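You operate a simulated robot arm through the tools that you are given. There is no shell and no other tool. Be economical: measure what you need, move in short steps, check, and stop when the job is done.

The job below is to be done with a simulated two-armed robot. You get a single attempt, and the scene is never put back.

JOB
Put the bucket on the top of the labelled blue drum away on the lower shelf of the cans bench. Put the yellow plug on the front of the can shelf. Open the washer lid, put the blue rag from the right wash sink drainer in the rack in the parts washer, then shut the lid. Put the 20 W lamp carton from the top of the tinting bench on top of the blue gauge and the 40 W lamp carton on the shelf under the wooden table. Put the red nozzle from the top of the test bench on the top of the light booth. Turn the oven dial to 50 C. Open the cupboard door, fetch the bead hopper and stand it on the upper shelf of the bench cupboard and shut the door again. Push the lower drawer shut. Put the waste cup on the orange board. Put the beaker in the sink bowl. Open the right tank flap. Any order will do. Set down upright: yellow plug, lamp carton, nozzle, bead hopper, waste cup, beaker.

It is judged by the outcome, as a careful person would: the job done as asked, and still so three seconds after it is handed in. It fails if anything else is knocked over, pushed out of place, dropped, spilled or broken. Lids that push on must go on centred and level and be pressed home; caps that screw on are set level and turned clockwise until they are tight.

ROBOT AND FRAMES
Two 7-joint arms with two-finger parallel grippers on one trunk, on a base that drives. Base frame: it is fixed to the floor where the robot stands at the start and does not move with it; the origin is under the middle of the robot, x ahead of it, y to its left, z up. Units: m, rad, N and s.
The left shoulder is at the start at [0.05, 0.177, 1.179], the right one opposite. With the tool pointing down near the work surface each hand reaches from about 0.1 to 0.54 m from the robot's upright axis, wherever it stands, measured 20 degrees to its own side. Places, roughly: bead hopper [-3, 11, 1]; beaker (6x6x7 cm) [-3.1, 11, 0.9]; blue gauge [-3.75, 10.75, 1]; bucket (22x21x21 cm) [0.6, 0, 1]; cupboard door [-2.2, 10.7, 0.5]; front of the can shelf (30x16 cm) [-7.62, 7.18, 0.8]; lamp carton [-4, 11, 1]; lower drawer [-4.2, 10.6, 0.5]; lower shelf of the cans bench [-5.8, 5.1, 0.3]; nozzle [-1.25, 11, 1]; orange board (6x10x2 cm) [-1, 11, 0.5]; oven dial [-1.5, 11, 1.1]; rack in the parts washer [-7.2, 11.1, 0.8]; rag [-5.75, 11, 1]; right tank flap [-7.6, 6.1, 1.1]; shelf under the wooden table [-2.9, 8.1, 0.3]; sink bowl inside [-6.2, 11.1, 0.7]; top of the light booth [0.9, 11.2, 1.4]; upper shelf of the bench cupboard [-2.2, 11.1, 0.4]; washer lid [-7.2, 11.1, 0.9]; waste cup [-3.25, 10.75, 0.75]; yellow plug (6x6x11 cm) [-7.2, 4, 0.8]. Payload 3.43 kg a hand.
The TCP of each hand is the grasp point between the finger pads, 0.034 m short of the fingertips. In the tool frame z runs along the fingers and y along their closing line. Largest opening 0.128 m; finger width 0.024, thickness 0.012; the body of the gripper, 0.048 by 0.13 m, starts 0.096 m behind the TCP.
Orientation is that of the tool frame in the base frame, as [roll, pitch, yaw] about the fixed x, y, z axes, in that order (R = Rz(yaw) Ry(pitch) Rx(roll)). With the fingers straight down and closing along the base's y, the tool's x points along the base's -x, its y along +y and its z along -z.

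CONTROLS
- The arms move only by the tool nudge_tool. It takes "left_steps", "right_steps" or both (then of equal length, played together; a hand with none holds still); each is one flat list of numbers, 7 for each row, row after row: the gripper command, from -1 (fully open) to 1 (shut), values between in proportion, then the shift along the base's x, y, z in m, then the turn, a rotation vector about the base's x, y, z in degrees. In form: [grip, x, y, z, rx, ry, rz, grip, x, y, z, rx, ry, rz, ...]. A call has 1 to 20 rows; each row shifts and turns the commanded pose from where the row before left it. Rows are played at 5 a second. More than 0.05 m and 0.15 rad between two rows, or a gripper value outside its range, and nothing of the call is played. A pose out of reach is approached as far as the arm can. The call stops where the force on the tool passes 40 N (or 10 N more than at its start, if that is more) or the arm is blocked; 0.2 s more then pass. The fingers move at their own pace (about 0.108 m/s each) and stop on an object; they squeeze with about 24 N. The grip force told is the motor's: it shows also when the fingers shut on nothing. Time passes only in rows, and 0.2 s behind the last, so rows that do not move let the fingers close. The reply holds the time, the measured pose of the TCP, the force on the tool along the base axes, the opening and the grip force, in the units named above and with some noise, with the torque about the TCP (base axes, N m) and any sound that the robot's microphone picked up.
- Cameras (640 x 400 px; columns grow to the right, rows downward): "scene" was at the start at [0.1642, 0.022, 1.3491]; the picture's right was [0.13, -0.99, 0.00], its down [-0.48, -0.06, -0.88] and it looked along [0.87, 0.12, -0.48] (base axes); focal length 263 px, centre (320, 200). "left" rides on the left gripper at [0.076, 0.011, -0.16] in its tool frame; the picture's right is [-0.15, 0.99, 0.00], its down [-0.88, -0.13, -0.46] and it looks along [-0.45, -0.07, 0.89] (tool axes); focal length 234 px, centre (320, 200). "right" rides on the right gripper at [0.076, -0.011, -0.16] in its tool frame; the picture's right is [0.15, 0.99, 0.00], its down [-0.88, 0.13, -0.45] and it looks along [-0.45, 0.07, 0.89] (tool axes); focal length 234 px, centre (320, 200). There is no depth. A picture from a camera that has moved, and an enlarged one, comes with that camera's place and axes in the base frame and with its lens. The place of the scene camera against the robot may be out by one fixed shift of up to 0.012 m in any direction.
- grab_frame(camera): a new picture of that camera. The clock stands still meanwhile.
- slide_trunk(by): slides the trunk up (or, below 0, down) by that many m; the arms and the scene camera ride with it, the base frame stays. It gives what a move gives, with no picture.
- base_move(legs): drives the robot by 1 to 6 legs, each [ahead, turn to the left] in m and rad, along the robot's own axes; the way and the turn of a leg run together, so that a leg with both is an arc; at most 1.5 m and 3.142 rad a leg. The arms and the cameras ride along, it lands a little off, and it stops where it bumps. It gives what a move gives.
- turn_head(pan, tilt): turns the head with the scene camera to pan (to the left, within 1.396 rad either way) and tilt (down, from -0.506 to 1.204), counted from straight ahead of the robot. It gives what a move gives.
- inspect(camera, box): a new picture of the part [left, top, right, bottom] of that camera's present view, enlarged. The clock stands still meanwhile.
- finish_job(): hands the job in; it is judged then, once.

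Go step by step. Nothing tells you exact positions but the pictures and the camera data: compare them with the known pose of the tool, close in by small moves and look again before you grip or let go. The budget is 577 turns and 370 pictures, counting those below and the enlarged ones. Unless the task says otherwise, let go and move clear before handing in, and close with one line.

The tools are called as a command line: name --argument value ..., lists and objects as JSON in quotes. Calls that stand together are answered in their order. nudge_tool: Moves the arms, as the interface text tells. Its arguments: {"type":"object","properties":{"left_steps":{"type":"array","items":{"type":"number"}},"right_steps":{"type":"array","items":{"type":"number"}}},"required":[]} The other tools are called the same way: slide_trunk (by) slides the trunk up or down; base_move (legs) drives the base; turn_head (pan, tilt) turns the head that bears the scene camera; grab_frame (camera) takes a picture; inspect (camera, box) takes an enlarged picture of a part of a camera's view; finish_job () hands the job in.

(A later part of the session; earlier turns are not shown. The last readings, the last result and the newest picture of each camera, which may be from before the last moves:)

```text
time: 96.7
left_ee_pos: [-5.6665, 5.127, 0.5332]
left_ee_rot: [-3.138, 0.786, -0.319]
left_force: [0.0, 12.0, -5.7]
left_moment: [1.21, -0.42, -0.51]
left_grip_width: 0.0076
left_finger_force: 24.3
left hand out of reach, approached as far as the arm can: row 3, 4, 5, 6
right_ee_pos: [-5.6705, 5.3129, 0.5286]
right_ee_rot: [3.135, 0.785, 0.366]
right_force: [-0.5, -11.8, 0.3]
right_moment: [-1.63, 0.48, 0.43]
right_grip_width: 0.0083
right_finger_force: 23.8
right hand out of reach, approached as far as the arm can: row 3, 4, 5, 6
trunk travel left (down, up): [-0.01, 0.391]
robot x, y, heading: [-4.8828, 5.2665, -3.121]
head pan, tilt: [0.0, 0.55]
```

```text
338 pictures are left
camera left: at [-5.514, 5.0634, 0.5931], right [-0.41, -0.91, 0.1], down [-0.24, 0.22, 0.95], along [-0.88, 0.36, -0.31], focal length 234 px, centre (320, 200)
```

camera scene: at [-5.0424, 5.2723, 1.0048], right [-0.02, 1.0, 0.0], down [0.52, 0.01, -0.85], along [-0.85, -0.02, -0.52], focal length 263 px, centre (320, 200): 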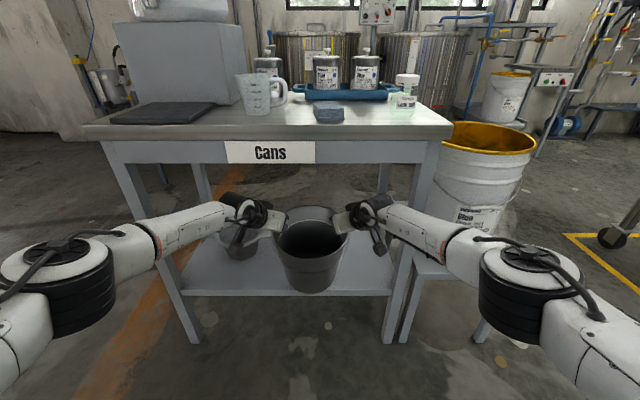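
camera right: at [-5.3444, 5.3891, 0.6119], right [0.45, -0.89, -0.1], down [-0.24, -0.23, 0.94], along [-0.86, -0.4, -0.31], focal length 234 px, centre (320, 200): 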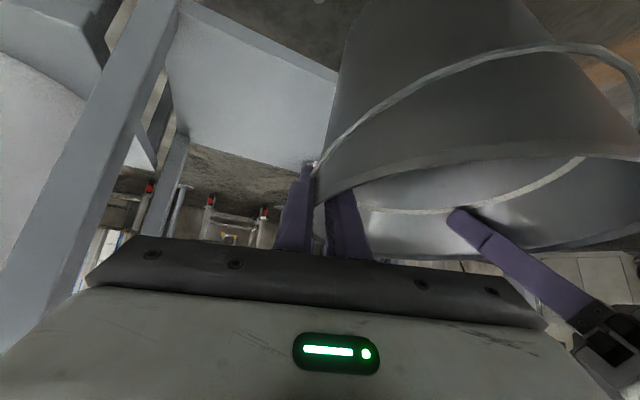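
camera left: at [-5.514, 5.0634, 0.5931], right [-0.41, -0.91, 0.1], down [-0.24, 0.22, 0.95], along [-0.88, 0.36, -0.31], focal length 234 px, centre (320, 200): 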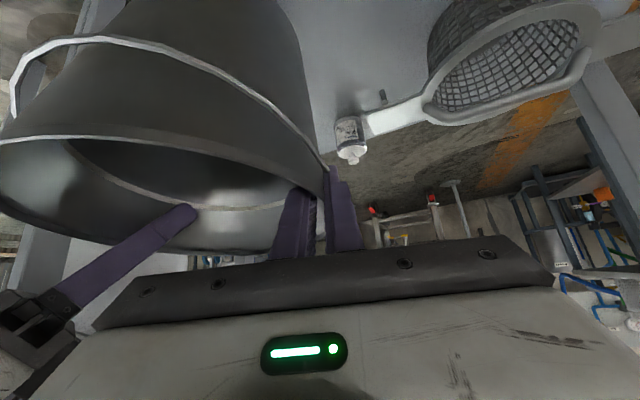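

Arm reach ends here, so I'll drive the last 10 cm slowly.

base_move --legs '[[0.1, 0.01]]'

grab_frame --camera "scene"

grab_frame --camera "right"

grab_frame --camera "left"

```text
time: 97.8
left_ee_pos: [-5.7654, 5.1171, 0.5334]
left_ee_rot: [-3.14, 0.786, -0.313]
left_force: [0.3, 15.4, -4.9]
left_moment: [1.3, -0.29, -0.5]
left_grip_width: 0.0075
left_finger_force: 24.1
right_ee_pos: [-5.7715, 5.3021, 0.5285]
right_ee_rot: [3.133, 0.784, 0.378]
right_force: [0.1, -15.2, -0.5]
right_moment: [-1.64, 0.37, 0.44]
right_grip_width: 0.0085
right_finger_force: 24.2
trunk travel left (down, up): [-0.01, 0.391]
robot x, y, heading: [-4.9868, 5.2594, -3.105]
head pan, tilt: [0.0, 0.55]
```

```text
337 pictures are left
camera scene: at [-5.1427, 5.268, 1.0048], right [-0.03, 1.0, 0.0], down [0.52, 0.02, -0.85], along [-0.85, -0.03, -0.52], focal length 263 px, centre (320, 200)
```

scene: 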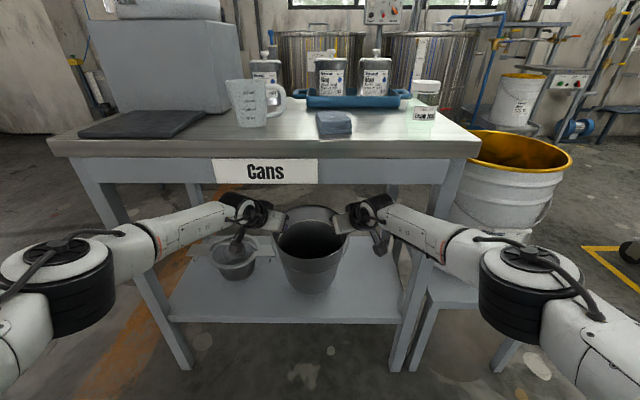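

```text
336 pictures are left
camera right: at [-5.6198, 5.3743, 0.588], right [0.47, -0.88, -0.1], down [-0.23, -0.23, 0.94], along [-0.85, -0.42, -0.31], focal length 234 px, centre (320, 200)
```

right: 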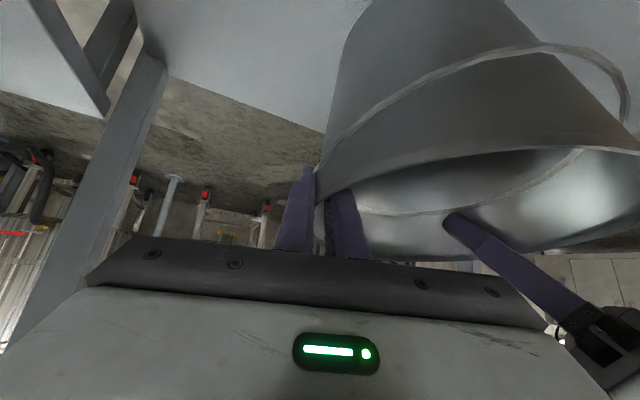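

```text
335 pictures are left
camera left: at [-5.6122, 5.0546, 0.5931], right [-0.4, -0.91, 0.1], down [-0.25, 0.21, 0.94], along [-0.88, 0.36, -0.31], focal length 234 px, centre (320, 200)
```

left: 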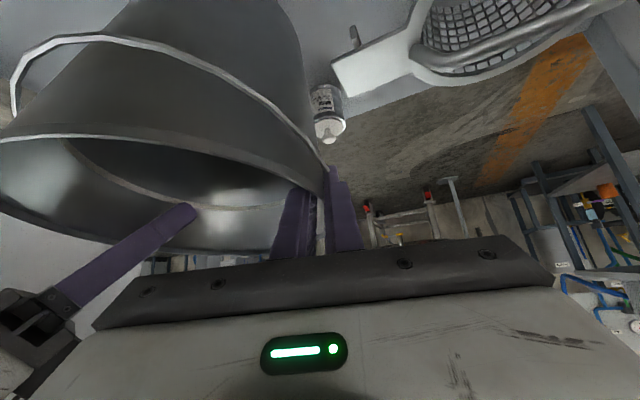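

The bucket is over its spot. I'll check how the command behaves with a small back step before lowering.

nudge_tool --right_steps '[1, 0.005, 0, -0.005, 0, 0, 0, 1, 0, 0, -0.005, 0, 0, 0]' --left_steps '[1, 0.005, 0, -0.005, 0, 0, 0, 1, 0, 0, -0.005, 0, 0, 0]'

```text
time: 98.4
left_ee_pos: [-5.7597, 5.1168, 0.5227]
left_ee_rot: [-3.137, 0.787, -0.311]
left_force: [-0.7, -1.3, -2.3]
left_moment: [1.39, 0.24, -0.37]
left_grip_width: 0.0074
left_finger_force: 24.3
right_ee_pos: [-5.7654, 5.3029, 0.5181]
right_ee_rot: [3.134, 0.783, 0.375]
right_force: [1.0, 0.7, -2.6]
right_moment: [-1.32, -0.14, 0.4]
right_grip_width: 0.0083
right_finger_force: 24.3
trunk travel left (down, up): [-0.01, 0.391]
robot x, y, heading: [-4.9858, 5.2607, -3.109]
head pan, tilt: [0.0, 0.55]
```

Commands start from the reached pose, good. Lowering to contact.

nudge_tool --right_steps '[1, 0, 0, -0.006, 0, 0, 0, 1, 0, 0, -0.006, 0, 0, 0, 1, 0, 0, -0.005, 0, 0, 0]' --left_steps '[1, 0, 0, -0.006, 0, 0, 0, 1, 0, 0, -0.006, 0, 0, 0, 1, 0, 0, -0.005, 0, 0, 0]'

grab_frame --camera "scene"

```text
time: 99.2
left_ee_pos: [-5.76, 5.1164, 0.5065]
left_ee_rot: [-3.14, 0.784, -0.311]
left_force: [0.4, -0.2, -3.0]
left_moment: [1.28, -0.03, -0.46]
left_grip_width: 0.0072
left_finger_force: 24.0
right_ee_pos: [-5.7645, 5.3026, 0.5009]
right_ee_rot: [3.137, 0.787, 0.377]
right_force: [0.0, 0.4, -1.8]
right_moment: [-1.41, 0.1, 0.37]
right_grip_width: 0.0088
right_finger_force: 23.8
trunk travel left (down, up): [-0.01, 0.391]
robot x, y, heading: [-4.9858, 5.2631, -3.104]
head pan, tilt: [0.0, 0.55]
```

```text
334 pictures are left
camera scene: at [-5.1427, 5.268, 1.0048], right [-0.03, 1.0, 0.0], down [0.52, 0.02, -0.85], along [-0.85, -0.03, -0.52], focal length 263 px, centre (320, 200)
```

scene: 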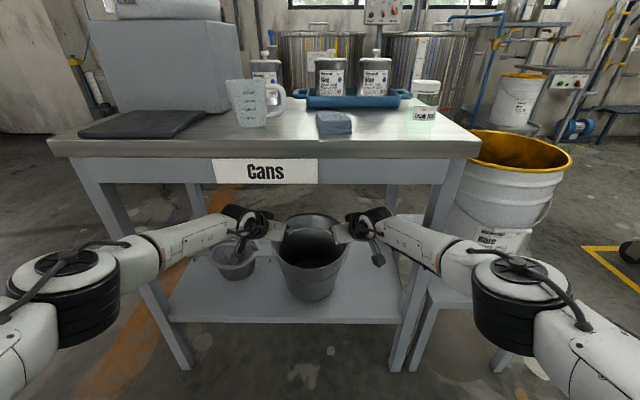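

inspect --camera "scene" --box '[160, 180, 440, 350]'

nudge_tool --right_steps '[1, 0, 0, -0.005, 0, 0, 0, 1, 0, 0, -0.005, 0, 0, 0, 1, 0, 0, -0.005, 0, 0, 0, 1, 0, 0, -0.005, 0, 0, 0]' --left_steps '[1, 0, 0, -0.005, 0, 0, 0, 1, 0, 0, -0.005, 0, 0, 0, 1, 0, 0, -0.005, 0, 0, 0, 1, 0, 0, -0.005, 0, 0, 0]'

```text
2.29 times, centred on (300, 265) of scene
camera zoom: at [-5.1427, 5.268, 1.0048], right [-0.03, 1.0, 0.0], down [0.52, 0.02, -0.85], along [-0.85, -0.03, -0.52], focal length 600 px, centre (366, 51)
```

zoom: 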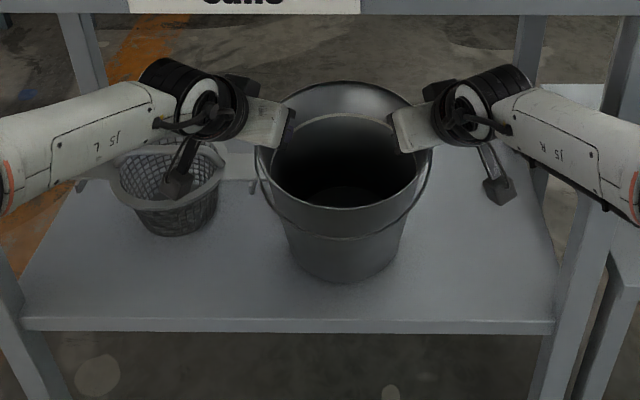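

```text
time: 100.2
left_ee_pos: [-5.7578, 5.1181, 0.5011]
left_ee_rot: [-3.141, 0.793, -0.313]
left_force: [1.3, 0.1, 3.0]
left_moment: [0.91, -1.11, -0.82]
left_grip_width: 0.0067
left_finger_force: 23.9
left hand out of reach, approached as far as the arm can: row 2, 4
right_ee_pos: [-5.762, 5.3051, 0.4904]
right_ee_rot: [3.138, 0.799, 0.379]
right_force: [-5.8, 1.4, 19.0]
right_moment: [-1.34, -0.23, 0.47]
right_grip_width: 0.0099
right_finger_force: 23.8
right hand out of reach, approached as far as the arm can: row 2
trunk travel left (down, up): [-0.01, 0.391]
robot x, y, heading: [-4.9866, 5.263, -3.109]
head pan, tilt: [0.0, 0.55]
```

Both hands now feel the shelf. I'll open both grips a little.

nudge_tool --right_steps '[0.75, 0, 0, 0, 0, 0, 0, 0.5, 0, 0, 0, 0, 0, 0, 0.4, 0, 0, 0, 0, 0, 0]' --left_steps '[0.75, 0, 0, 0, 0, 0, 0, 0.5, 0, 0, 0, 0, 0, 0, 0.4, 0, 0, 0, 0, 0, 0]'

grab_frame --camera "left"

grab_frame --camera "right"

inspect --camera "scene" --box '[160, 180, 440, 350]'

```text
time: 101.0
left_ee_pos: [-5.7574, 5.1167, 0.4979]
left_ee_rot: [3.139, 0.787, -0.31]
left_force: [0.3, -0.3, 1.2]
left_moment: [0.01, 0.01, -0.01]
left_grip_width: 0.0383
left_finger_force: 0.1
right_ee_pos: [-5.7574, 5.3043, 0.4829]
right_ee_rot: [3.138, 0.783, 0.379]
right_force: [-0.5, 0.0, 0.0]
right_moment: [0.0, 0.01, -0.01]
right_grip_width: 0.0384
right_finger_force: 0.2
trunk travel left (down, up): [-0.01, 0.391]
robot x, y, heading: [-4.9864, 5.2617, -3.113]
head pan, tilt: [0.0, 0.55]
```

```text
332 pictures are left
camera left: at [-5.6044, 5.0553, 0.5567], right [-0.4, -0.91, 0.1], down [-0.24, 0.22, 0.95], along [-0.88, 0.35, -0.31], focal length 234 px, centre (320, 200)
```

left: 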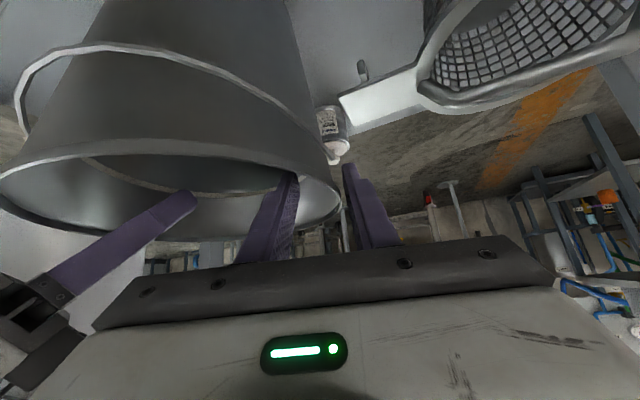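

```text
331 pictures are left
camera right: at [-5.6082, 5.3753, 0.5429], right [0.46, -0.88, -0.1], down [-0.23, -0.23, 0.94], along [-0.85, -0.42, -0.31], focal length 234 px, centre (320, 200)
```

right: 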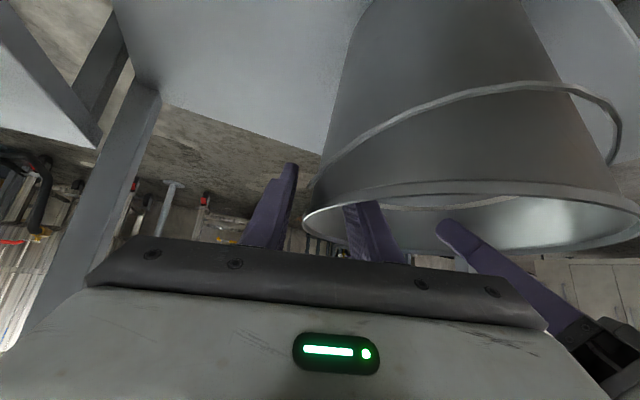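

```text
2.29 times, centred on (300, 265) of scene
camera zoom: at [-5.1422, 5.268, 1.0049], right [-0.03, 1.0, 0.0], down [0.52, 0.02, -0.85], along [-0.85, -0.03, -0.52], focal length 600 px, centre (366, 51)
```

zoom: 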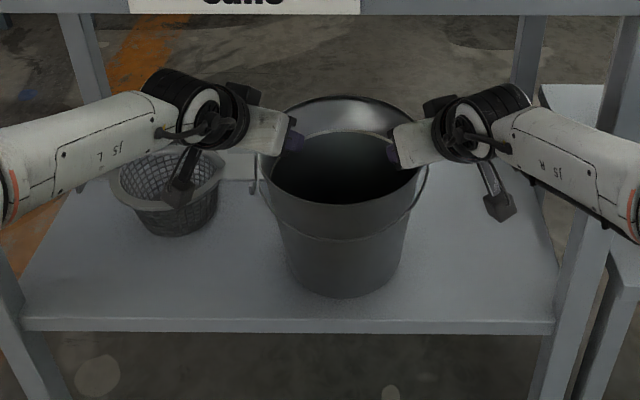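

The bucket stands upright on the shelf. I'll lift the fingers out of it and back away.

nudge_tool --right_steps '[0.4, 0, 0, 0.02, 0, 0, 0, 0.4, 0, 0, 0.025, 0, 0, 0, 0.4, 0, 0, 0.025, 0, 0, 0, 0.4, 0, 0, 0.025, 0, 0, 0]' --left_steps '[0.4, 0, 0, 0.02, 0, 0, 0, 0.4, 0, 0, 0.02, 0, 0, 0, 0.4, 0, 0, 0.02, 0, 0, 0, 0.4, 0, 0, 0.02, 0, 0, 0]'

grab_frame --camera "scene"

grab_frame --camera "left"

```text
time: 102.0
left_ee_pos: [-5.7576, 5.1175, 0.5789]
left_ee_rot: [-3.14, 0.785, -0.311]
left_force: [0.1, 0.3, 0.3]
left_moment: [0.01, -0.01, -0.03]
left_grip_width: 0.0384
left_finger_force: 0.0
right_ee_pos: [-5.7628, 5.3048, 0.5782]
right_ee_rot: [3.136, 0.783, 0.379]
right_force: [0.5, -0.3, -0.9]
right_moment: [0.0, -0.02, 0.0]
right_grip_width: 0.0382
right_finger_force: 0.1
trunk travel left (down, up): [-0.01, 0.391]
robot x, y, heading: [-4.9875, 5.2618, -3.106]
head pan, tilt: [0.0, 0.55]
```

```text
329 pictures are left
camera scene: at [-5.1423, 5.268, 1.0049], right [-0.03, 1.0, 0.0], down [0.52, 0.02, -0.85], along [-0.85, -0.03, -0.52], focal length 263 px, centre (320, 200)
```

scene: 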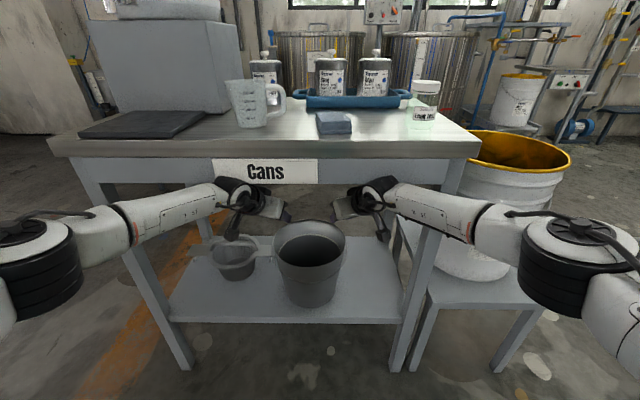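

```text
328 pictures are left
camera left: at [-5.6045, 5.055, 0.6381], right [-0.4, -0.91, 0.1], down [-0.25, 0.21, 0.95], along [-0.88, 0.36, -0.31], focal length 234 px, centre (320, 200)
```

left: 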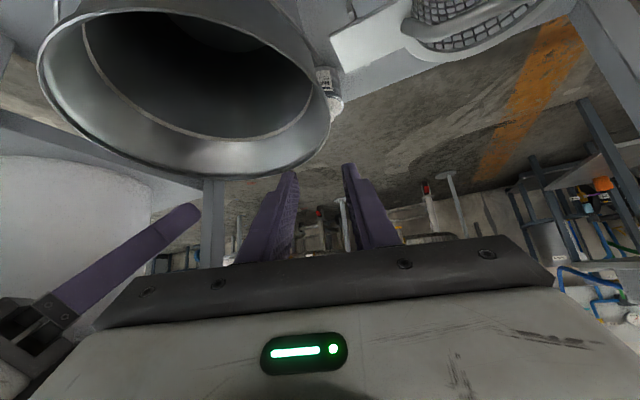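

Fingers are clear of the bucket. Backing away, then raising the trunk.

base_move --legs '[[-0.6, 0]]'

slide_trunk --by 0.34

nudge_tool --right_steps '[-1, 0.045, 0, 0.01, 0, 0, 0, -1, 0.045, 0, 0.01, 0, 0, 0, -1, 0.045, 0, 0.01, 0, 0, 0, -1, 0.045, 0, 0.01, 0, 0, 0, -1, 0.045, 0, 0.01, 0, 0, 0, -1, 0.045, 0, 0.01, 0, 0, 0, -1, 0.03, 0.02, 0, 0, 0, 0, -1, 0, 0.02, 0, 0, 0, 0]' --left_steps '[-1, 0.045, 0, 0.01, 0, 0, 0, -1, 0.045, 0, 0.01, 0, 0, 0, -1, 0.045, 0, 0.01, 0, 0, 0, -1, 0.045, 0, 0.01, 0, 0, 0, -1, 0.045, 0, 0.01, 0, 0, 0, -1, 0.045, 0, 0.01, 0, 0, 0, -1, 0.03, -0.02, 0, 0, 0, 0, -1, 0, -0.02, 0, 0, 0, 0]'

turn_head --pan 0.2 --tilt 0.3

grab_frame --camera "scene"

```text
time: 105.4
left_ee_pos: [-5.1648, 5.1332, 0.5777]
left_ee_rot: [-3.139, 0.785, -0.304]
left_force: [-0.3, 0.2, 0.1]
left_moment: [0.02, 0.01, 0.0]
left_grip_width: 0.0382
left_finger_force: 0.0
right_ee_pos: [-5.1715, 5.3208, 0.5772]
right_ee_rot: [3.137, 0.783, 0.383]
right_force: [0.0, -0.4, 0.4]
right_moment: [0.0, 0.02, 0.02]
right_grip_width: 0.0387
right_finger_force: 0.0
trunk travel left (down, up): [-0.01, 0.391]
robot x, y, heading: [-4.3922, 5.2838, -3.098]
head pan, tilt: [0.0, 0.55]
```

```text
time: 108.7
left_ee_pos: [-5.1651, 5.1331, 0.9182]
left_ee_rot: [-3.14, 0.786, -0.306]
left_force: [-0.5, 0.1, -0.4]
left_moment: [-0.01, -0.02, -0.03]
left_grip_width: 0.0383
left_finger_force: 0.1
right_ee_pos: [-5.172, 5.321, 0.9172]
right_ee_rot: [3.137, 0.784, 0.384]
right_force: [0.3, -0.1, -1.0]
right_moment: [0.01, 0.03, 0.0]
right_grip_width: 0.0384
right_finger_force: 0.0
trunk travel left (down, up): [-0.35, 0.051]
robot x, y, heading: [-4.3942, 5.286, -3.103]
head pan, tilt: [0.0, 0.55]
```

```text
time: 110.5
left_ee_pos: [-4.8635, 5.0921, 0.9799]
left_ee_rot: [-3.14, 0.786, -0.306]
left_force: [-0.8, -0.1, 0.0]
left_moment: [0.01, 0.01, 0.0]
left_grip_width: 0.128
left_finger_force: 0.0
right_ee_pos: [-4.873, 5.3604, 0.977]
right_ee_rot: [3.136, 0.782, 0.386]
right_force: [0.1, 0.3, 0.3]
right_moment: [0.02, 0.03, -0.01]
right_grip_width: 0.128
right_finger_force: 0.0
trunk travel left (down, up): [-0.35, 0.051]
robot x, y, heading: [-4.3944, 5.2858, -3.102]
head pan, tilt: [0.0, 0.55]
```

```text
time: 111.3
left_ee_pos: [-4.8641, 5.0918, 0.9795]
left_ee_rot: [-3.141, 0.785, -0.304]
left_force: [0.4, 0.0, -0.3]
left_moment: [0.01, 0.04, -0.01]
left_grip_width: 0.1279
left_finger_force: 0.1
right_ee_pos: [-4.872, 5.3605, 0.9778]
right_ee_rot: [3.136, 0.784, 0.384]
right_force: [0.1, 0.5, -0.3]
right_moment: [0.0, 0.0, 0.0]
right_grip_width: 0.1281
right_finger_force: 0.0
trunk travel left (down, up): [-0.35, 0.051]
robot x, y, heading: [-4.3954, 5.2857, -3.099]
head pan, tilt: [0.201, 0.3]
```

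```text
327 pictures are left
camera scene: at [-4.5514, 5.2698, 1.3679], right [-0.24, 0.97, 0.0], down [0.29, 0.07, -0.96], along [-0.93, -0.23, -0.3], focal length 263 px, centre (320, 200)
```

scene: 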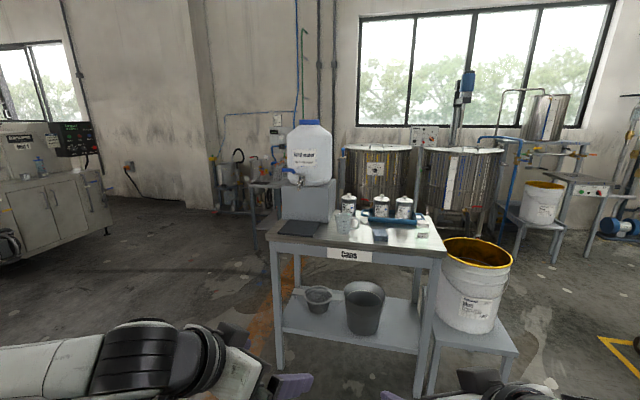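

Bucket sits well. Next I zoom on the plug area and the tanks.

inspect --camera "scene" --box '[200, 130, 300, 230]'

inspect --camera "scene" --box '[330, 50, 640, 260]'

```text
4.00 times, centred on (250, 180) of scene
camera zoom: at [-4.5514, 5.2698, 1.3679], right [-0.24, 0.97, 0.0], down [0.29, 0.07, -0.96], along [-0.93, -0.23, -0.3], focal length 1051 px, centre (600, 280)
```

zoom: 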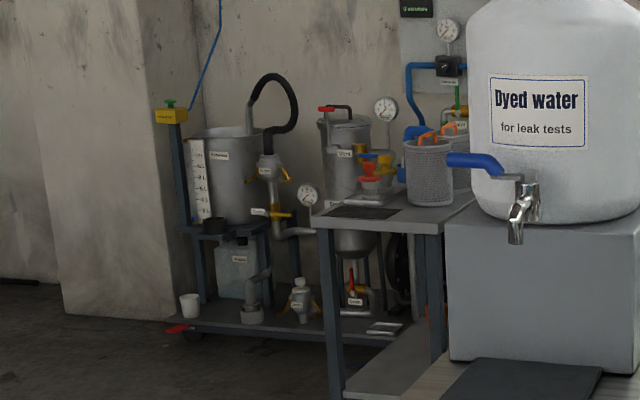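

```text
1.90 times, centred on (485, 155) of scene
camera zoom: at [-4.5514, 5.2698, 1.3679], right [-0.24, 0.97, 0.0], down [0.29, 0.07, -0.96], along [-0.93, -0.23, -0.3], focal length 500 px, centre (6, 286)
```

zoom: 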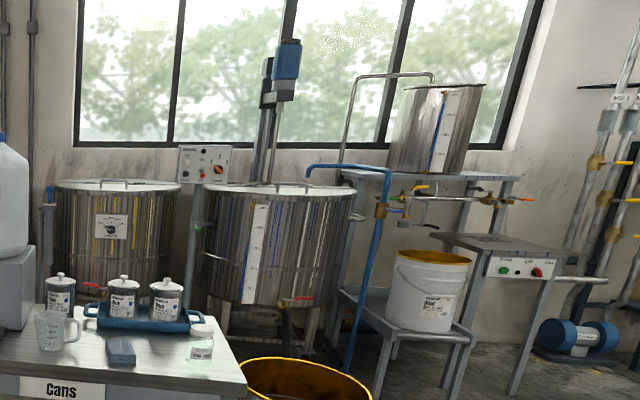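

The plugs stand on the small table around (−7.2, 4.0). Driving around the cans bench to face it.

base_move --legs '[[0, 1.157], [1.37, 0], [0, -1.2], [1.0, 0]]'

turn_head --pan 0.0 --tilt 0.35

grab_frame --camera "scene"

```text
time: 128.7
left_ee_pos: [-6.316, 3.7431, 0.9793]
left_ee_rot: [-3.14, 0.784, -0.296]
left_force: [0.4, -0.4, 0.3]
left_moment: [-0.01, 0.0, 0.02]
left_grip_width: 0.128
left_finger_force: 0.1
right_ee_pos: [-6.3269, 4.0103, 0.9762]
right_ee_rot: [3.137, 0.782, 0.395]
right_force: [0.1, -0.4, 1.3]
right_moment: [-0.03, -0.04, -0.01]
right_grip_width: 0.1278
right_finger_force: 0.1
trunk travel left (down, up): [-0.35, 0.051]
robot x, y, heading: [-5.851, 3.9385, -3.093]
head pan, tilt: [0.201, 0.3]
```

```text
time: 129.5
left_ee_pos: [-6.3155, 3.7431, 0.98]
left_ee_rot: [-3.14, 0.784, -0.297]
left_force: [0.0, 0.1, -0.8]
left_moment: [0.01, -0.01, -0.05]
left_grip_width: 0.128
left_finger_force: 0.0
right_ee_pos: [-6.3258, 4.0111, 0.9787]
right_ee_rot: [3.136, 0.784, 0.395]
right_force: [-0.4, -0.9, 0.9]
right_moment: [0.01, 0.01, 0.0]
right_grip_width: 0.1279
right_finger_force: 0.1
trunk travel left (down, up): [-0.35, 0.051]
robot x, y, heading: [-5.8541, 3.9413, -3.09]
head pan, tilt: [0.0, 0.351]
```

```text
324 pictures are left
camera scene: at [-6.0075, 3.9423, 1.3632], right [-0.05, 1.0, 0.0], down [0.34, 0.02, -0.94], along [-0.94, -0.05, -0.34], focal length 263 px, centre (320, 200)
```

scene: 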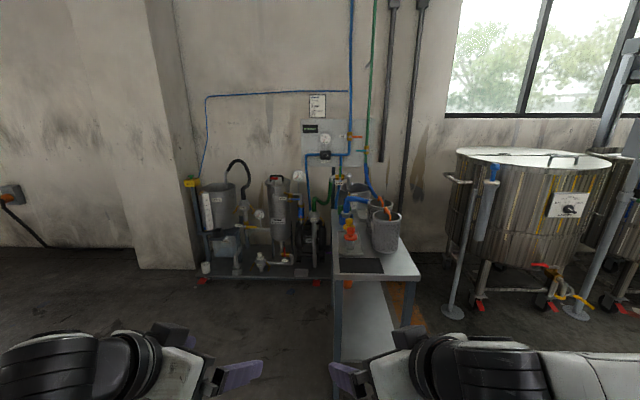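

inspect --camera "scene" --box '[300, 160, 440, 300]'

inspect --camera "scene" --box '[330, 190, 400, 260]'

```text
2.86 times, centred on (370, 230) of scene
camera zoom: at [-6.0075, 3.9423, 1.3632], right [-0.05, 1.0, 0.0], down [0.34, 0.02, -0.94], along [-0.94, -0.05, -0.34], focal length 750 px, centre (177, 114)
```

zoom: 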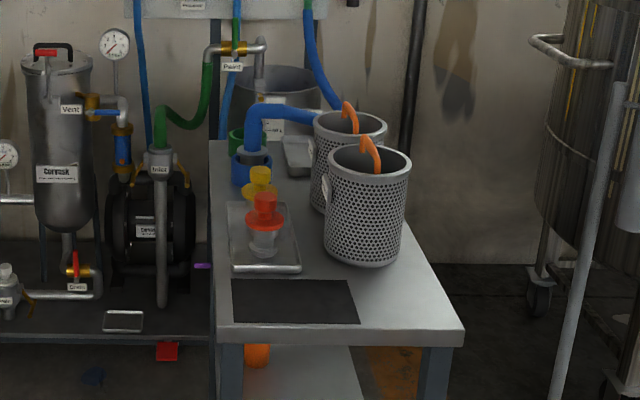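

```text
5.71 times, centred on (365, 225) of scene
camera zoom: at [-6.0075, 3.9423, 1.3632], right [-0.05, 1.0, 0.0], down [0.34, 0.02, -0.94], along [-0.94, -0.05, -0.34], focal length 1501 px, centre (63, 57)
```

zoom: 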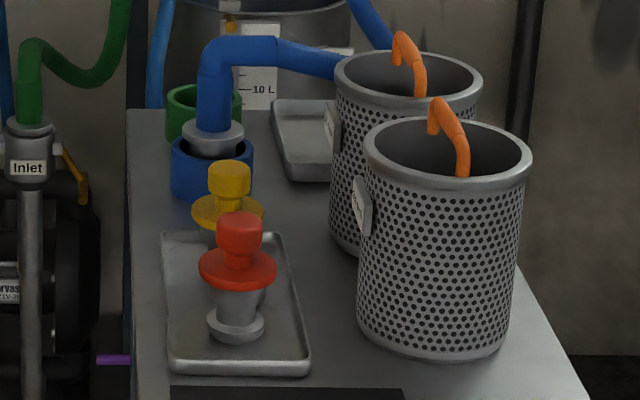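

The yellow plug stands behind the red one on a tray at about (−7.05, 4.01), top near z 0.9. I'll raise the arms, set the right hand to a 20° tilt closing along y, and move nearer.

nudge_tool --right_steps '[-1, 0, 0, 0.03, 0, 0, -7.5, -1, 0, 0, 0.03, 0, 0, -7.5, -1, 0, 0, 0.03, 0, 0, -7.6, -1, 0, 0, 0.03, 0, -8.3, 0, -1, 0, 0, 0.03, 0, -8.3, 0, -1, 0, 0, 0.03, 0, -8.3, 0]' --left_steps '[-1, 0.02, 0, 0.03, 0, 0, 0, -1, 0.02, 0, 0.03, 0, 0, 0, -1, 0.02, 0, 0.03, 0, 0, 0, -1, 0.02, 0, 0.03, 0, 0, 0, -1, 0.02, 0, 0.03, 0, 0, 0, -1, 0, 0, 0.03, 0, 0, 0]'

base_move --legs '[[0.5, 0]]'

turn_head --pan 0.0 --tilt 0.6

grab_frame --camera "scene"

grab_frame --camera "right"

```text
time: 130.9
left_ee_pos: [-6.2324, 3.743, 1.1652]
left_ee_rot: [-3.137, 0.784, -0.297]
left_force: [-0.2, -0.7, -0.4]
left_moment: [-0.02, 0.03, 0.01]
left_grip_width: 0.128
left_finger_force: 0.1
left hand out of reach, approached as far as the arm can: row 3, 4
right_ee_pos: [-6.3283, 4.0118, 1.1576]
right_ee_rot: [3.137, 0.347, 0.0]
right_force: [-0.4, 0.4, -0.5]
right_moment: [0.01, 0.0, 0.0]
right_grip_width: 0.128
right_finger_force: 0.1
trunk travel left (down, up): [-0.35, 0.051]
robot x, y, heading: [-5.8525, 3.9377, -3.099]
head pan, tilt: [0.0, 0.351]
```

```text
time: 133.8
left_ee_pos: [-6.7339, 3.7174, 1.1653]
left_ee_rot: [-3.139, 0.784, -0.296]
left_force: [0.2, 0.2, -0.6]
left_moment: [0.0, 0.01, -0.03]
left_grip_width: 0.1279
left_finger_force: 0.1
right_ee_pos: [-6.8287, 3.9854, 1.1571]
right_ee_rot: [3.137, 0.35, 0.004]
right_force: [0.3, 0.3, -0.4]
right_moment: [0.0, -0.02, 0.01]
right_grip_width: 0.128
right_finger_force: 0.1
trunk travel left (down, up): [-0.35, 0.051]
robot x, y, heading: [-6.3506, 3.9143, -3.088]
head pan, tilt: [0.0, 0.351]
```

```text
time: 134.6
left_ee_pos: [-6.734, 3.7165, 1.1643]
left_ee_rot: [-3.14, 0.786, -0.292]
left_force: [-0.9, 0.0, 0.7]
left_moment: [-0.01, -0.01, 0.03]
left_grip_width: 0.1279
left_finger_force: 0.1
right_ee_pos: [-6.8283, 3.9847, 1.1576]
right_ee_rot: [3.136, 0.351, 0.002]
right_force: [0.1, -0.6, -0.7]
right_moment: [-0.02, 0.01, 0.02]
right_grip_width: 0.128
right_finger_force: 0.0
trunk travel left (down, up): [-0.35, 0.051]
robot x, y, heading: [-6.349, 3.9121, -3.089]
head pan, tilt: [0.0, 0.6]
```

```text
321 pictures are left
camera scene: at [-6.5036, 3.9166, 1.3405], right [-0.05, 1.0, 0.0], down [0.56, 0.03, -0.83], along [-0.82, -0.04, -0.56], focal length 263 px, centre (320, 200)
```

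scene: 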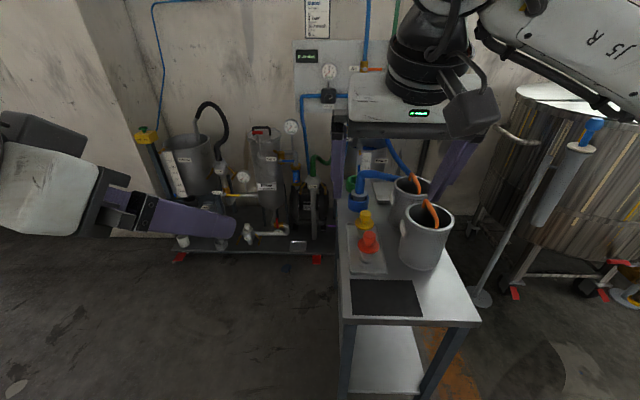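

```text
320 pictures are left
camera right: at [-6.7016, 3.9963, 1.2815], right [0.14, -0.99, -0.04], down [-0.67, -0.13, 0.73], along [-0.73, -0.07, -0.68], focal length 234 px, centre (320, 200)
```

right: 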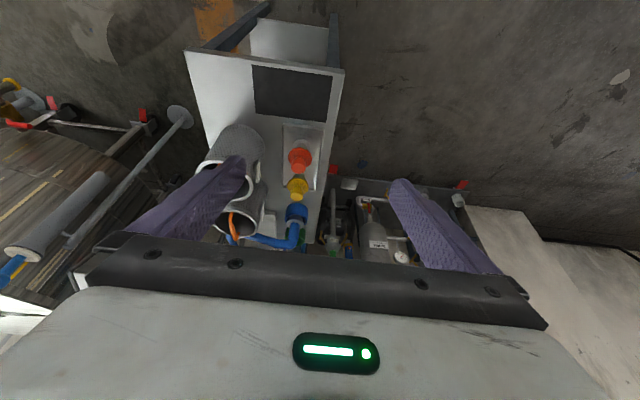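

inspect --camera "right" --box '[250, 110, 370, 240]'

inspect --camera "scene" --box '[320, 170, 460, 320]'

```text
3.08 times, centred on (310, 175) of right
camera zoom: at [-6.7016, 3.9963, 1.2815], right [0.14, -0.99, -0.04], down [-0.67, -0.13, 0.73], along [-0.73, -0.07, -0.68], focal length 720 px, centre (351, 277)
```

zoom: 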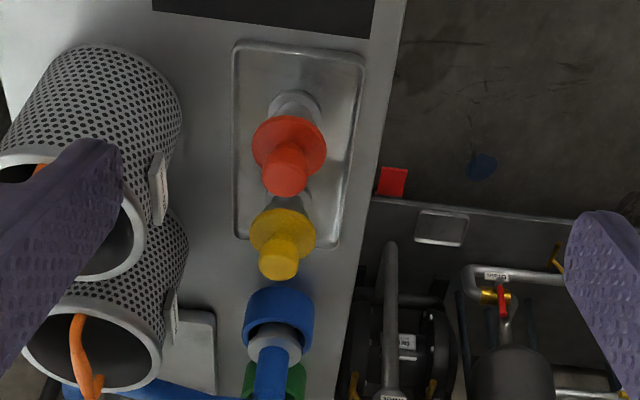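

```text
2.67 times, centred on (390, 245) of scene
camera zoom: at [-6.5036, 3.9166, 1.3405], right [-0.05, 1.0, 0.0], down [0.56, 0.03, -0.83], along [-0.82, -0.04, -0.56], focal length 700 px, centre (133, 80)
```

zoom: 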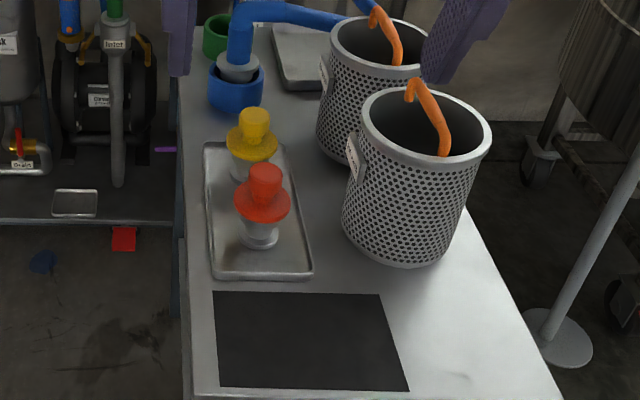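

Triangulated: the yellow knob top is about (−7.18, 4.02, 0.833). I'll advance 0.2 m, then bring the hand above it.

base_move --legs '[[0.2, 0]]'

nudge_tool --right_steps '[0.1, -0.03, 0.01, -0.03, 0, 0, 0, 0.1, -0.03, 0.01, -0.03, 0, 0, 0, 0.1, -0.03, 0.01, -0.03, 0, 0, 0, 0.1, -0.03, 0.005, -0.03, 0, 0, 0, 0.1, -0.02, 0.0, -0.03, 0, 0, 0]'

grab_frame --camera "right"

grab_frame --camera "scene"

```text
time: 136.2
left_ee_pos: [-6.9328, 3.7058, 1.1649]
left_ee_rot: [-3.139, 0.785, -0.291]
left_force: [-0.4, -0.3, 0.1]
left_moment: [0.01, -0.05, -0.09]
left_grip_width: 0.1278
left_finger_force: 0.1
right_ee_pos: [-7.0287, 3.974, 1.1574]
right_ee_rot: [3.135, 0.349, 0.006]
right_force: [-0.7, 0.1, -0.5]
right_moment: [-0.02, -0.02, -0.01]
right_grip_width: 0.1282
right_finger_force: 0.1
trunk travel left (down, up): [-0.35, 0.051]
robot x, y, heading: [-6.5503, 3.9044, -3.085]
head pan, tilt: [0.0, 0.6]
```

```text
time: 137.4
left_ee_pos: [-6.9338, 3.706, 1.1662]
left_ee_rot: [-3.139, 0.786, -0.292]
left_force: [0.1, -0.1, -0.3]
left_moment: [-0.01, -0.01, -0.01]
left_grip_width: 0.1278
left_finger_force: 0.1
right_ee_pos: [-7.168, 4.0102, 1.004]
right_ee_rot: [3.136, 0.349, 0.005]
right_force: [-0.5, -0.1, -0.3]
right_moment: [0.03, 0.02, 0.01]
right_grip_width: 0.0576
right_finger_force: 0.0
trunk travel left (down, up): [-0.35, 0.051]
robot x, y, heading: [-6.5487, 3.9039, -3.089]
head pan, tilt: [0.0, 0.6]
```

```text
317 pictures are left
camera right: at [-7.0419, 4.0215, 1.1304], right [0.14, -0.99, -0.05], down [-0.67, -0.13, 0.73], along [-0.73, -0.08, -0.68], focal length 234 px, centre (320, 200)
```

right: 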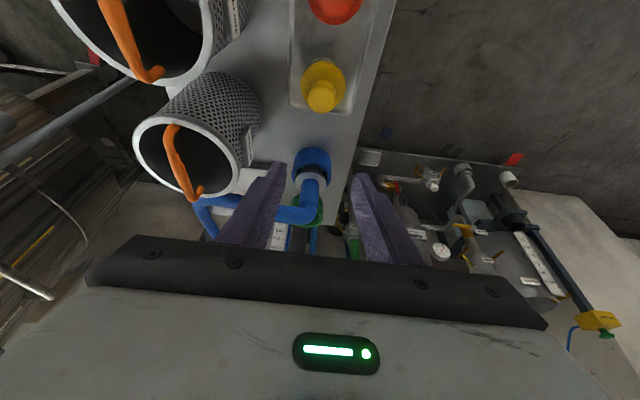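

```text
316 pictures are left
camera scene: at [-6.7031, 3.9057, 1.3404], right [-0.05, 1.0, 0.0], down [0.56, 0.03, -0.82], along [-0.82, -0.04, -0.57], focal length 263 px, centre (320, 200)
```

scene: 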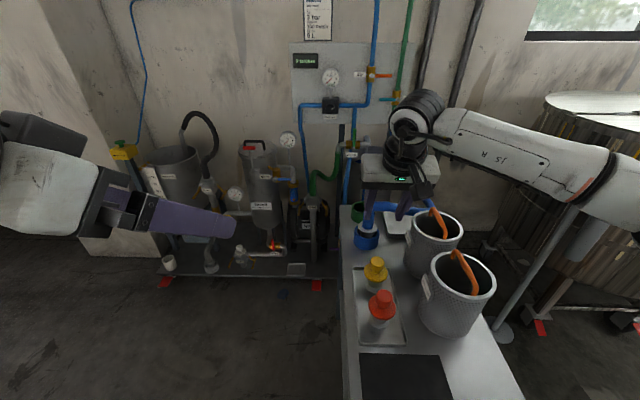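

The plug is at (−7.167, 4.017). I'll descend to just above the knob and check alignment.

nudge_tool --right_steps '[0.1, 0.004, 0.0035, -0.04, 0, 0, 0, 0.1, 0.004, 0.0035, -0.04, 0, 0, 0, 0.1, 0, 0, -0.04, 0, 0, 0, 0.1, 0, 0, -0.014, 0, 0, 0]'

grab_frame --camera "right"

inspect --camera "scene" --box '[320, 200, 460, 340]'

```text
time: 138.4
left_ee_pos: [-6.9324, 3.7066, 1.1651]
left_ee_rot: [-3.141, 0.785, -0.292]
left_force: [-0.5, 0.2, -0.2]
left_moment: [-0.01, 0.0, 0.0]
left_grip_width: 0.1278
left_finger_force: 0.1
right_ee_pos: [-7.1589, 4.0164, 0.8728]
right_ee_rot: [3.136, 0.35, 0.005]
right_force: [0.0, 0.1, -0.1]
right_moment: [0.02, -0.03, -0.03]
right_grip_width: 0.0575
right_finger_force: 0.0
trunk travel left (down, up): [-0.35, 0.051]
robot x, y, heading: [-6.5511, 3.9016, -3.088]
head pan, tilt: [0.0, 0.6]
```

```text
315 pictures are left
camera right: at [-7.0324, 4.0278, 0.997], right [0.14, -0.99, -0.05], down [-0.67, -0.13, 0.73], along [-0.73, -0.08, -0.68], focal length 234 px, centre (320, 200)
```

right: 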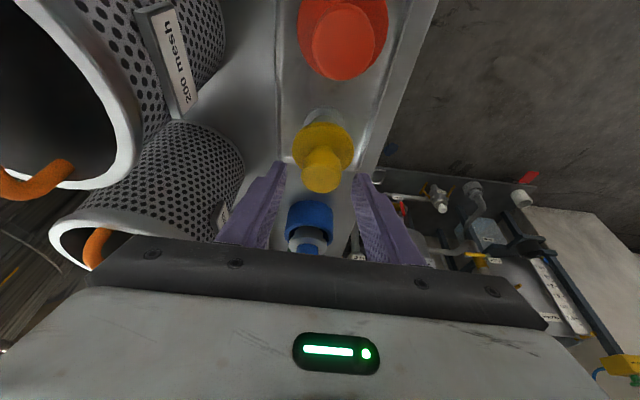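

```text
2.86 times, centred on (390, 270) of scene
camera zoom: at [-6.7027, 3.9057, 1.3405], right [-0.05, 1.0, 0.0], down [0.56, 0.03, -0.83], along [-0.82, -0.04, -0.56], focal length 750 px, centre (120, 0)
```

zoom: 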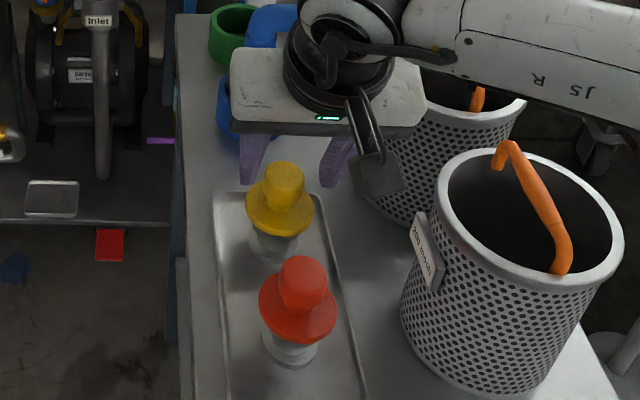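

The tips are just above the knob and centred. Going 3 cm down, then closing.

nudge_tool --right_steps '[0.1, -0.003, 0, -0.015, 0, 0, 0, 0.1, -0.003, 0, -0.014, 0, 0, 0, 1, 0, 0, 0, 0, 0, 0, 1, 0, 0, 0, 0, 0, 0, 1, 0, 0, 0, 0, 0, 0]'

grab_frame --camera "right"

```text
time: 139.6
left_ee_pos: [-6.9319, 3.7052, 1.1658]
left_ee_rot: [-3.141, 0.786, -0.291]
left_force: [-0.2, 0.2, 0.3]
left_moment: [-0.03, 0.02, 0.03]
left_grip_width: 0.128
left_finger_force: 0.0
right_ee_pos: [-7.1633, 4.0149, 0.8431]
right_ee_rot: [3.137, 0.351, 0.005]
right_force: [-0.9, 0.2, 0.0]
right_moment: [0.06, 0.02, -0.01]
right_grip_width: 0.0349
right_finger_force: 24.5
trunk travel left (down, up): [-0.35, 0.051]
robot x, y, heading: [-6.5455, 3.9062, -3.088]
head pan, tilt: [0.0, 0.6]
```

```text
313 pictures are left
camera right: at [-7.0371, 4.0272, 0.9679], right [0.14, -0.99, -0.05], down [-0.67, -0.13, 0.73], along [-0.73, -0.08, -0.68], focal length 234 px, centre (320, 200)
```

right: 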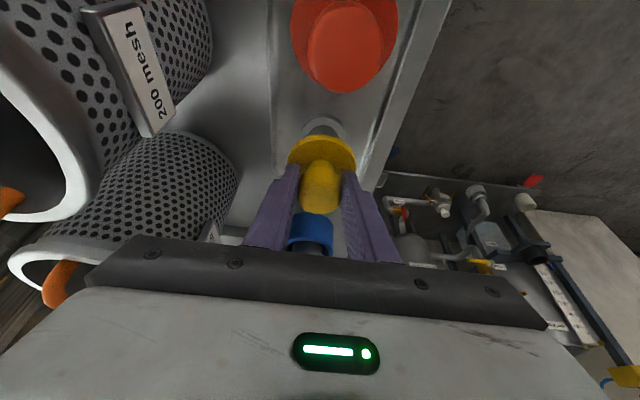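

Knob gripped (3.5 cm). Lifting straight up.

nudge_tool --right_steps '[1, 0, 0, 0.02, 0, 0, 0, 1, 0, 0, 0.04, 0, 0, 0, 1, 0, 0, 0.04, 0, 0, 0, 1, 0, 0, 0.04, 0, 0, 0, 1, 0, 0, 0.04, 0, 0, 0, 1, 0, 0, 0.04, 0, 0, 0, 1, 0.04, 0, 0.03, 0, 0, 0, 1, 0.04, 0, 0.03, 0, 0, 0]'

grab_frame --camera "scene"

grab_frame --camera "right"

```text
time: 141.4
left_ee_pos: [-6.9318, 3.706, 1.1656]
left_ee_rot: [-3.139, 0.787, -0.291]
left_force: [0.3, 0.2, 0.0]
left_moment: [-0.01, -0.02, 0.02]
left_grip_width: 0.1281
left_finger_force: 0.0
right_ee_pos: [-7.0864, 4.0147, 1.1248]
right_ee_rot: [3.135, 0.353, 0.006]
right_force: [0.1, 0.1, -1.2]
right_moment: [0.0, 0.01, 0.03]
right_grip_width: 0.0347
right_finger_force: 24.6
trunk travel left (down, up): [-0.35, 0.051]
robot x, y, heading: [-6.5483, 3.905, -3.087]
head pan, tilt: [0.0, 0.6]
```

```text
312 pictures are left
camera scene: at [-6.7022, 3.9057, 1.3405], right [-0.05, 1.0, 0.0], down [0.56, 0.03, -0.83], along [-0.82, -0.04, -0.56], focal length 263 px, centre (320, 200)
```

scene: 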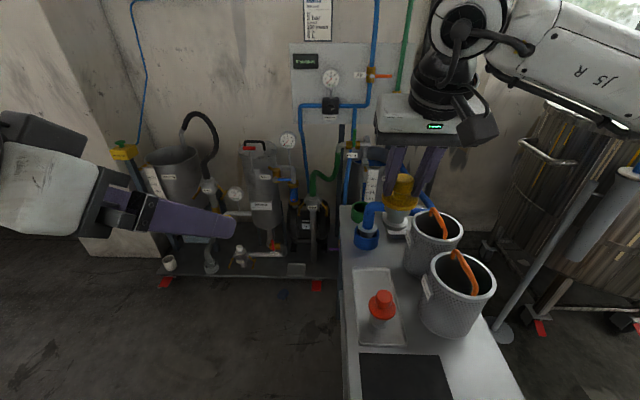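

```text
311 pictures are left
camera right: at [-6.9596, 4.025, 1.2497], right [0.14, -0.99, -0.05], down [-0.67, -0.13, 0.73], along [-0.73, -0.07, -0.68], focal length 234 px, centre (320, 200)
```

right: 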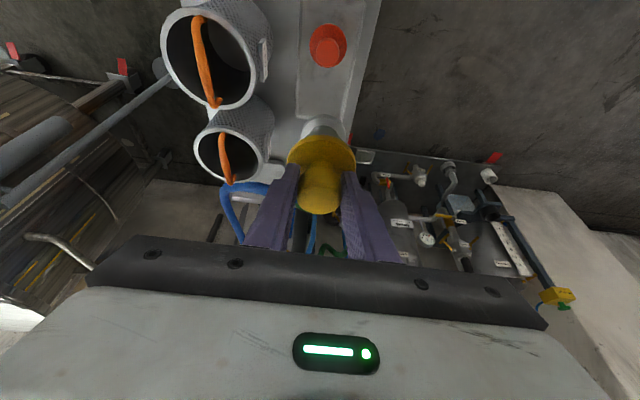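

The plug is held. I'll reverse out, go round the cans bench on its +x side and look toward the can shelf.

base_move --legs '[[-1.5, 0], [0, -1.625], [1.2, 0], [1.1, 0], [0, 1.4]]'

turn_head --pan 0.0 --tilt 0.4

grab_frame --camera "scene"

```text
time: 167.0
left_ee_pos: [-5.6074, 6.1183, 1.1662]
left_ee_rot: [-3.138, 0.784, -0.409]
left_force: [-0.5, 0.6, -0.3]
left_moment: [0.02, -0.01, -0.04]
left_grip_width: 0.128
left_finger_force: 0.1
right_ee_pos: [-5.7259, 6.4416, 1.1255]
right_ee_rot: [3.136, 0.349, -0.113]
right_force: [0.3, 0.2, -0.8]
right_moment: [0.02, -0.01, 0.01]
right_grip_width: 0.0349
right_finger_force: 24.5
trunk travel left (down, up): [-0.35, 0.051]
robot x, y, heading: [-5.2023, 6.2704, 3.079]
head pan, tilt: [0.0, 0.6]
```

```text
time: 167.7
left_ee_pos: [-5.609, 6.1175, 1.1648]
left_ee_rot: [-3.141, 0.786, -0.408]
left_force: [0.4, -0.2, 0.4]
left_moment: [-0.01, -0.02, 0.0]
left_grip_width: 0.1279
left_finger_force: 0.0
right_ee_pos: [-5.7265, 6.4426, 1.1246]
right_ee_rot: [3.136, 0.35, -0.114]
right_force: [-0.5, -1.1, -1.6]
right_moment: [0.01, -0.02, 0.02]
right_grip_width: 0.0348
right_finger_force: 23.9
trunk travel left (down, up): [-0.35, 0.051]
robot x, y, heading: [-5.2052, 6.2711, 3.078]
head pan, tilt: [0.0, 0.4]
```

```text
310 pictures are left
camera scene: at [-5.363, 6.2907, 1.3586], right [0.06, 1.0, 0.0], down [0.39, -0.03, -0.92], along [-0.92, 0.06, -0.39], focal length 263 px, centre (320, 200)
```

scene: 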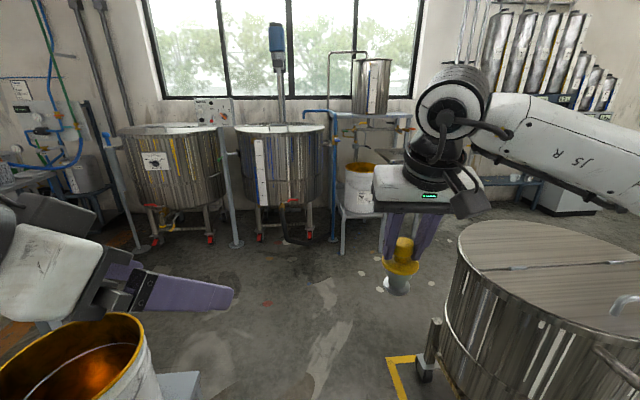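

The corridor between the paint bucket and the wheeled tank is open. Moving forward.

base_move --legs '[[1.1, 0]]'

turn_head --pan -0.35 --tilt 0.4

grab_frame --camera "scene"

turn_head --pan 0.15 --tilt 0.4

grab_frame --camera "scene"

```text
time: 173.5
left_ee_pos: [-6.7349, 6.1704, 1.1643]
left_ee_rot: [-3.138, 0.785, -0.387]
left_force: [0.0, -0.1, -0.8]
left_moment: [-0.01, 0.0, 0.0]
left_grip_width: 0.128
left_finger_force: 0.1
right_ee_pos: [-6.8588, 6.4922, 1.1247]
right_ee_rot: [3.137, 0.35, -0.091]
right_force: [0.0, 0.1, -1.5]
right_moment: [-0.01, -0.04, 0.01]
right_grip_width: 0.0352
right_finger_force: 23.8
trunk travel left (down, up): [-0.35, 0.051]
robot x, y, heading: [-6.3351, 6.3317, 3.096]
head pan, tilt: [0.0, 0.4]
```

```text
time: 174.3
left_ee_pos: [-6.7349, 6.1695, 1.1654]
left_ee_rot: [-3.141, 0.785, -0.387]
left_force: [0.7, -1.1, -1.1]
left_moment: [0.0, -0.01, 0.01]
left_grip_width: 0.1281
left_finger_force: 0.1
right_ee_pos: [-6.8578, 6.4913, 1.1243]
right_ee_rot: [3.137, 0.35, -0.09]
right_force: [0.3, -0.3, -1.7]
right_moment: [-0.04, -0.02, 0.01]
right_grip_width: 0.0354
right_finger_force: 24.2
trunk travel left (down, up): [-0.35, 0.051]
robot x, y, heading: [-6.333, 6.3307, 3.099]
head pan, tilt: [-0.351, 0.4]
```

```text
309 pictures are left
camera scene: at [-6.4844, 6.3791, 1.3586], right [0.38, 0.92, 0.0], down [0.36, -0.15, -0.92], along [-0.85, 0.35, -0.39], focal length 263 px, centre (320, 200)
```

scene: 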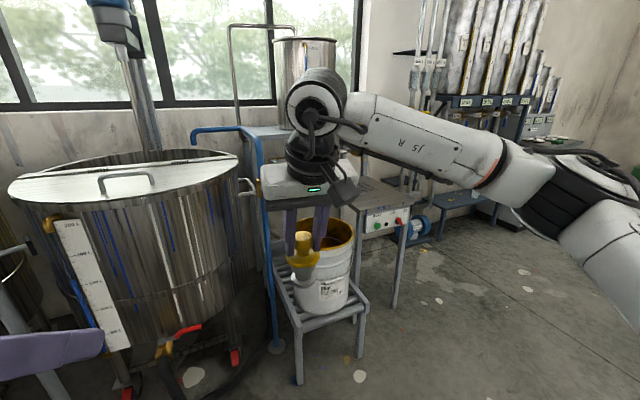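

```text
time: 175.3
left_ee_pos: [-6.7346, 6.1708, 1.1665]
left_ee_rot: [-3.14, 0.785, -0.388]
left_force: [-0.2, 0.2, -0.8]
left_moment: [0.0, 0.0, -0.02]
left_grip_width: 0.128
left_finger_force: 0.2
right_ee_pos: [-6.8586, 6.4916, 1.1247]
right_ee_rot: [3.138, 0.348, -0.092]
right_force: [0.3, 0.2, -0.8]
right_moment: [-0.01, 0.01, 0.02]
right_grip_width: 0.035
right_finger_force: 23.7
trunk travel left (down, up): [-0.35, 0.051]
robot x, y, heading: [-6.3324, 6.3279, 3.097]
head pan, tilt: [0.15, 0.4]
```

```text
308 pictures are left
camera scene: at [-6.4909, 6.3337, 1.3586], right [-0.11, 0.99, 0.0], down [0.39, 0.04, -0.92], along [-0.92, -0.1, -0.39], focal length 263 px, centre (320, 200)
```

scene: 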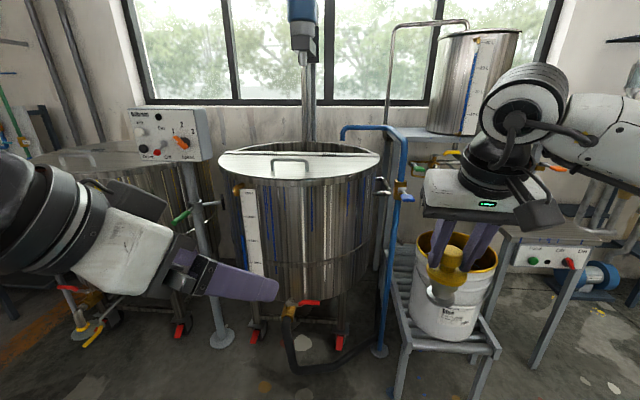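

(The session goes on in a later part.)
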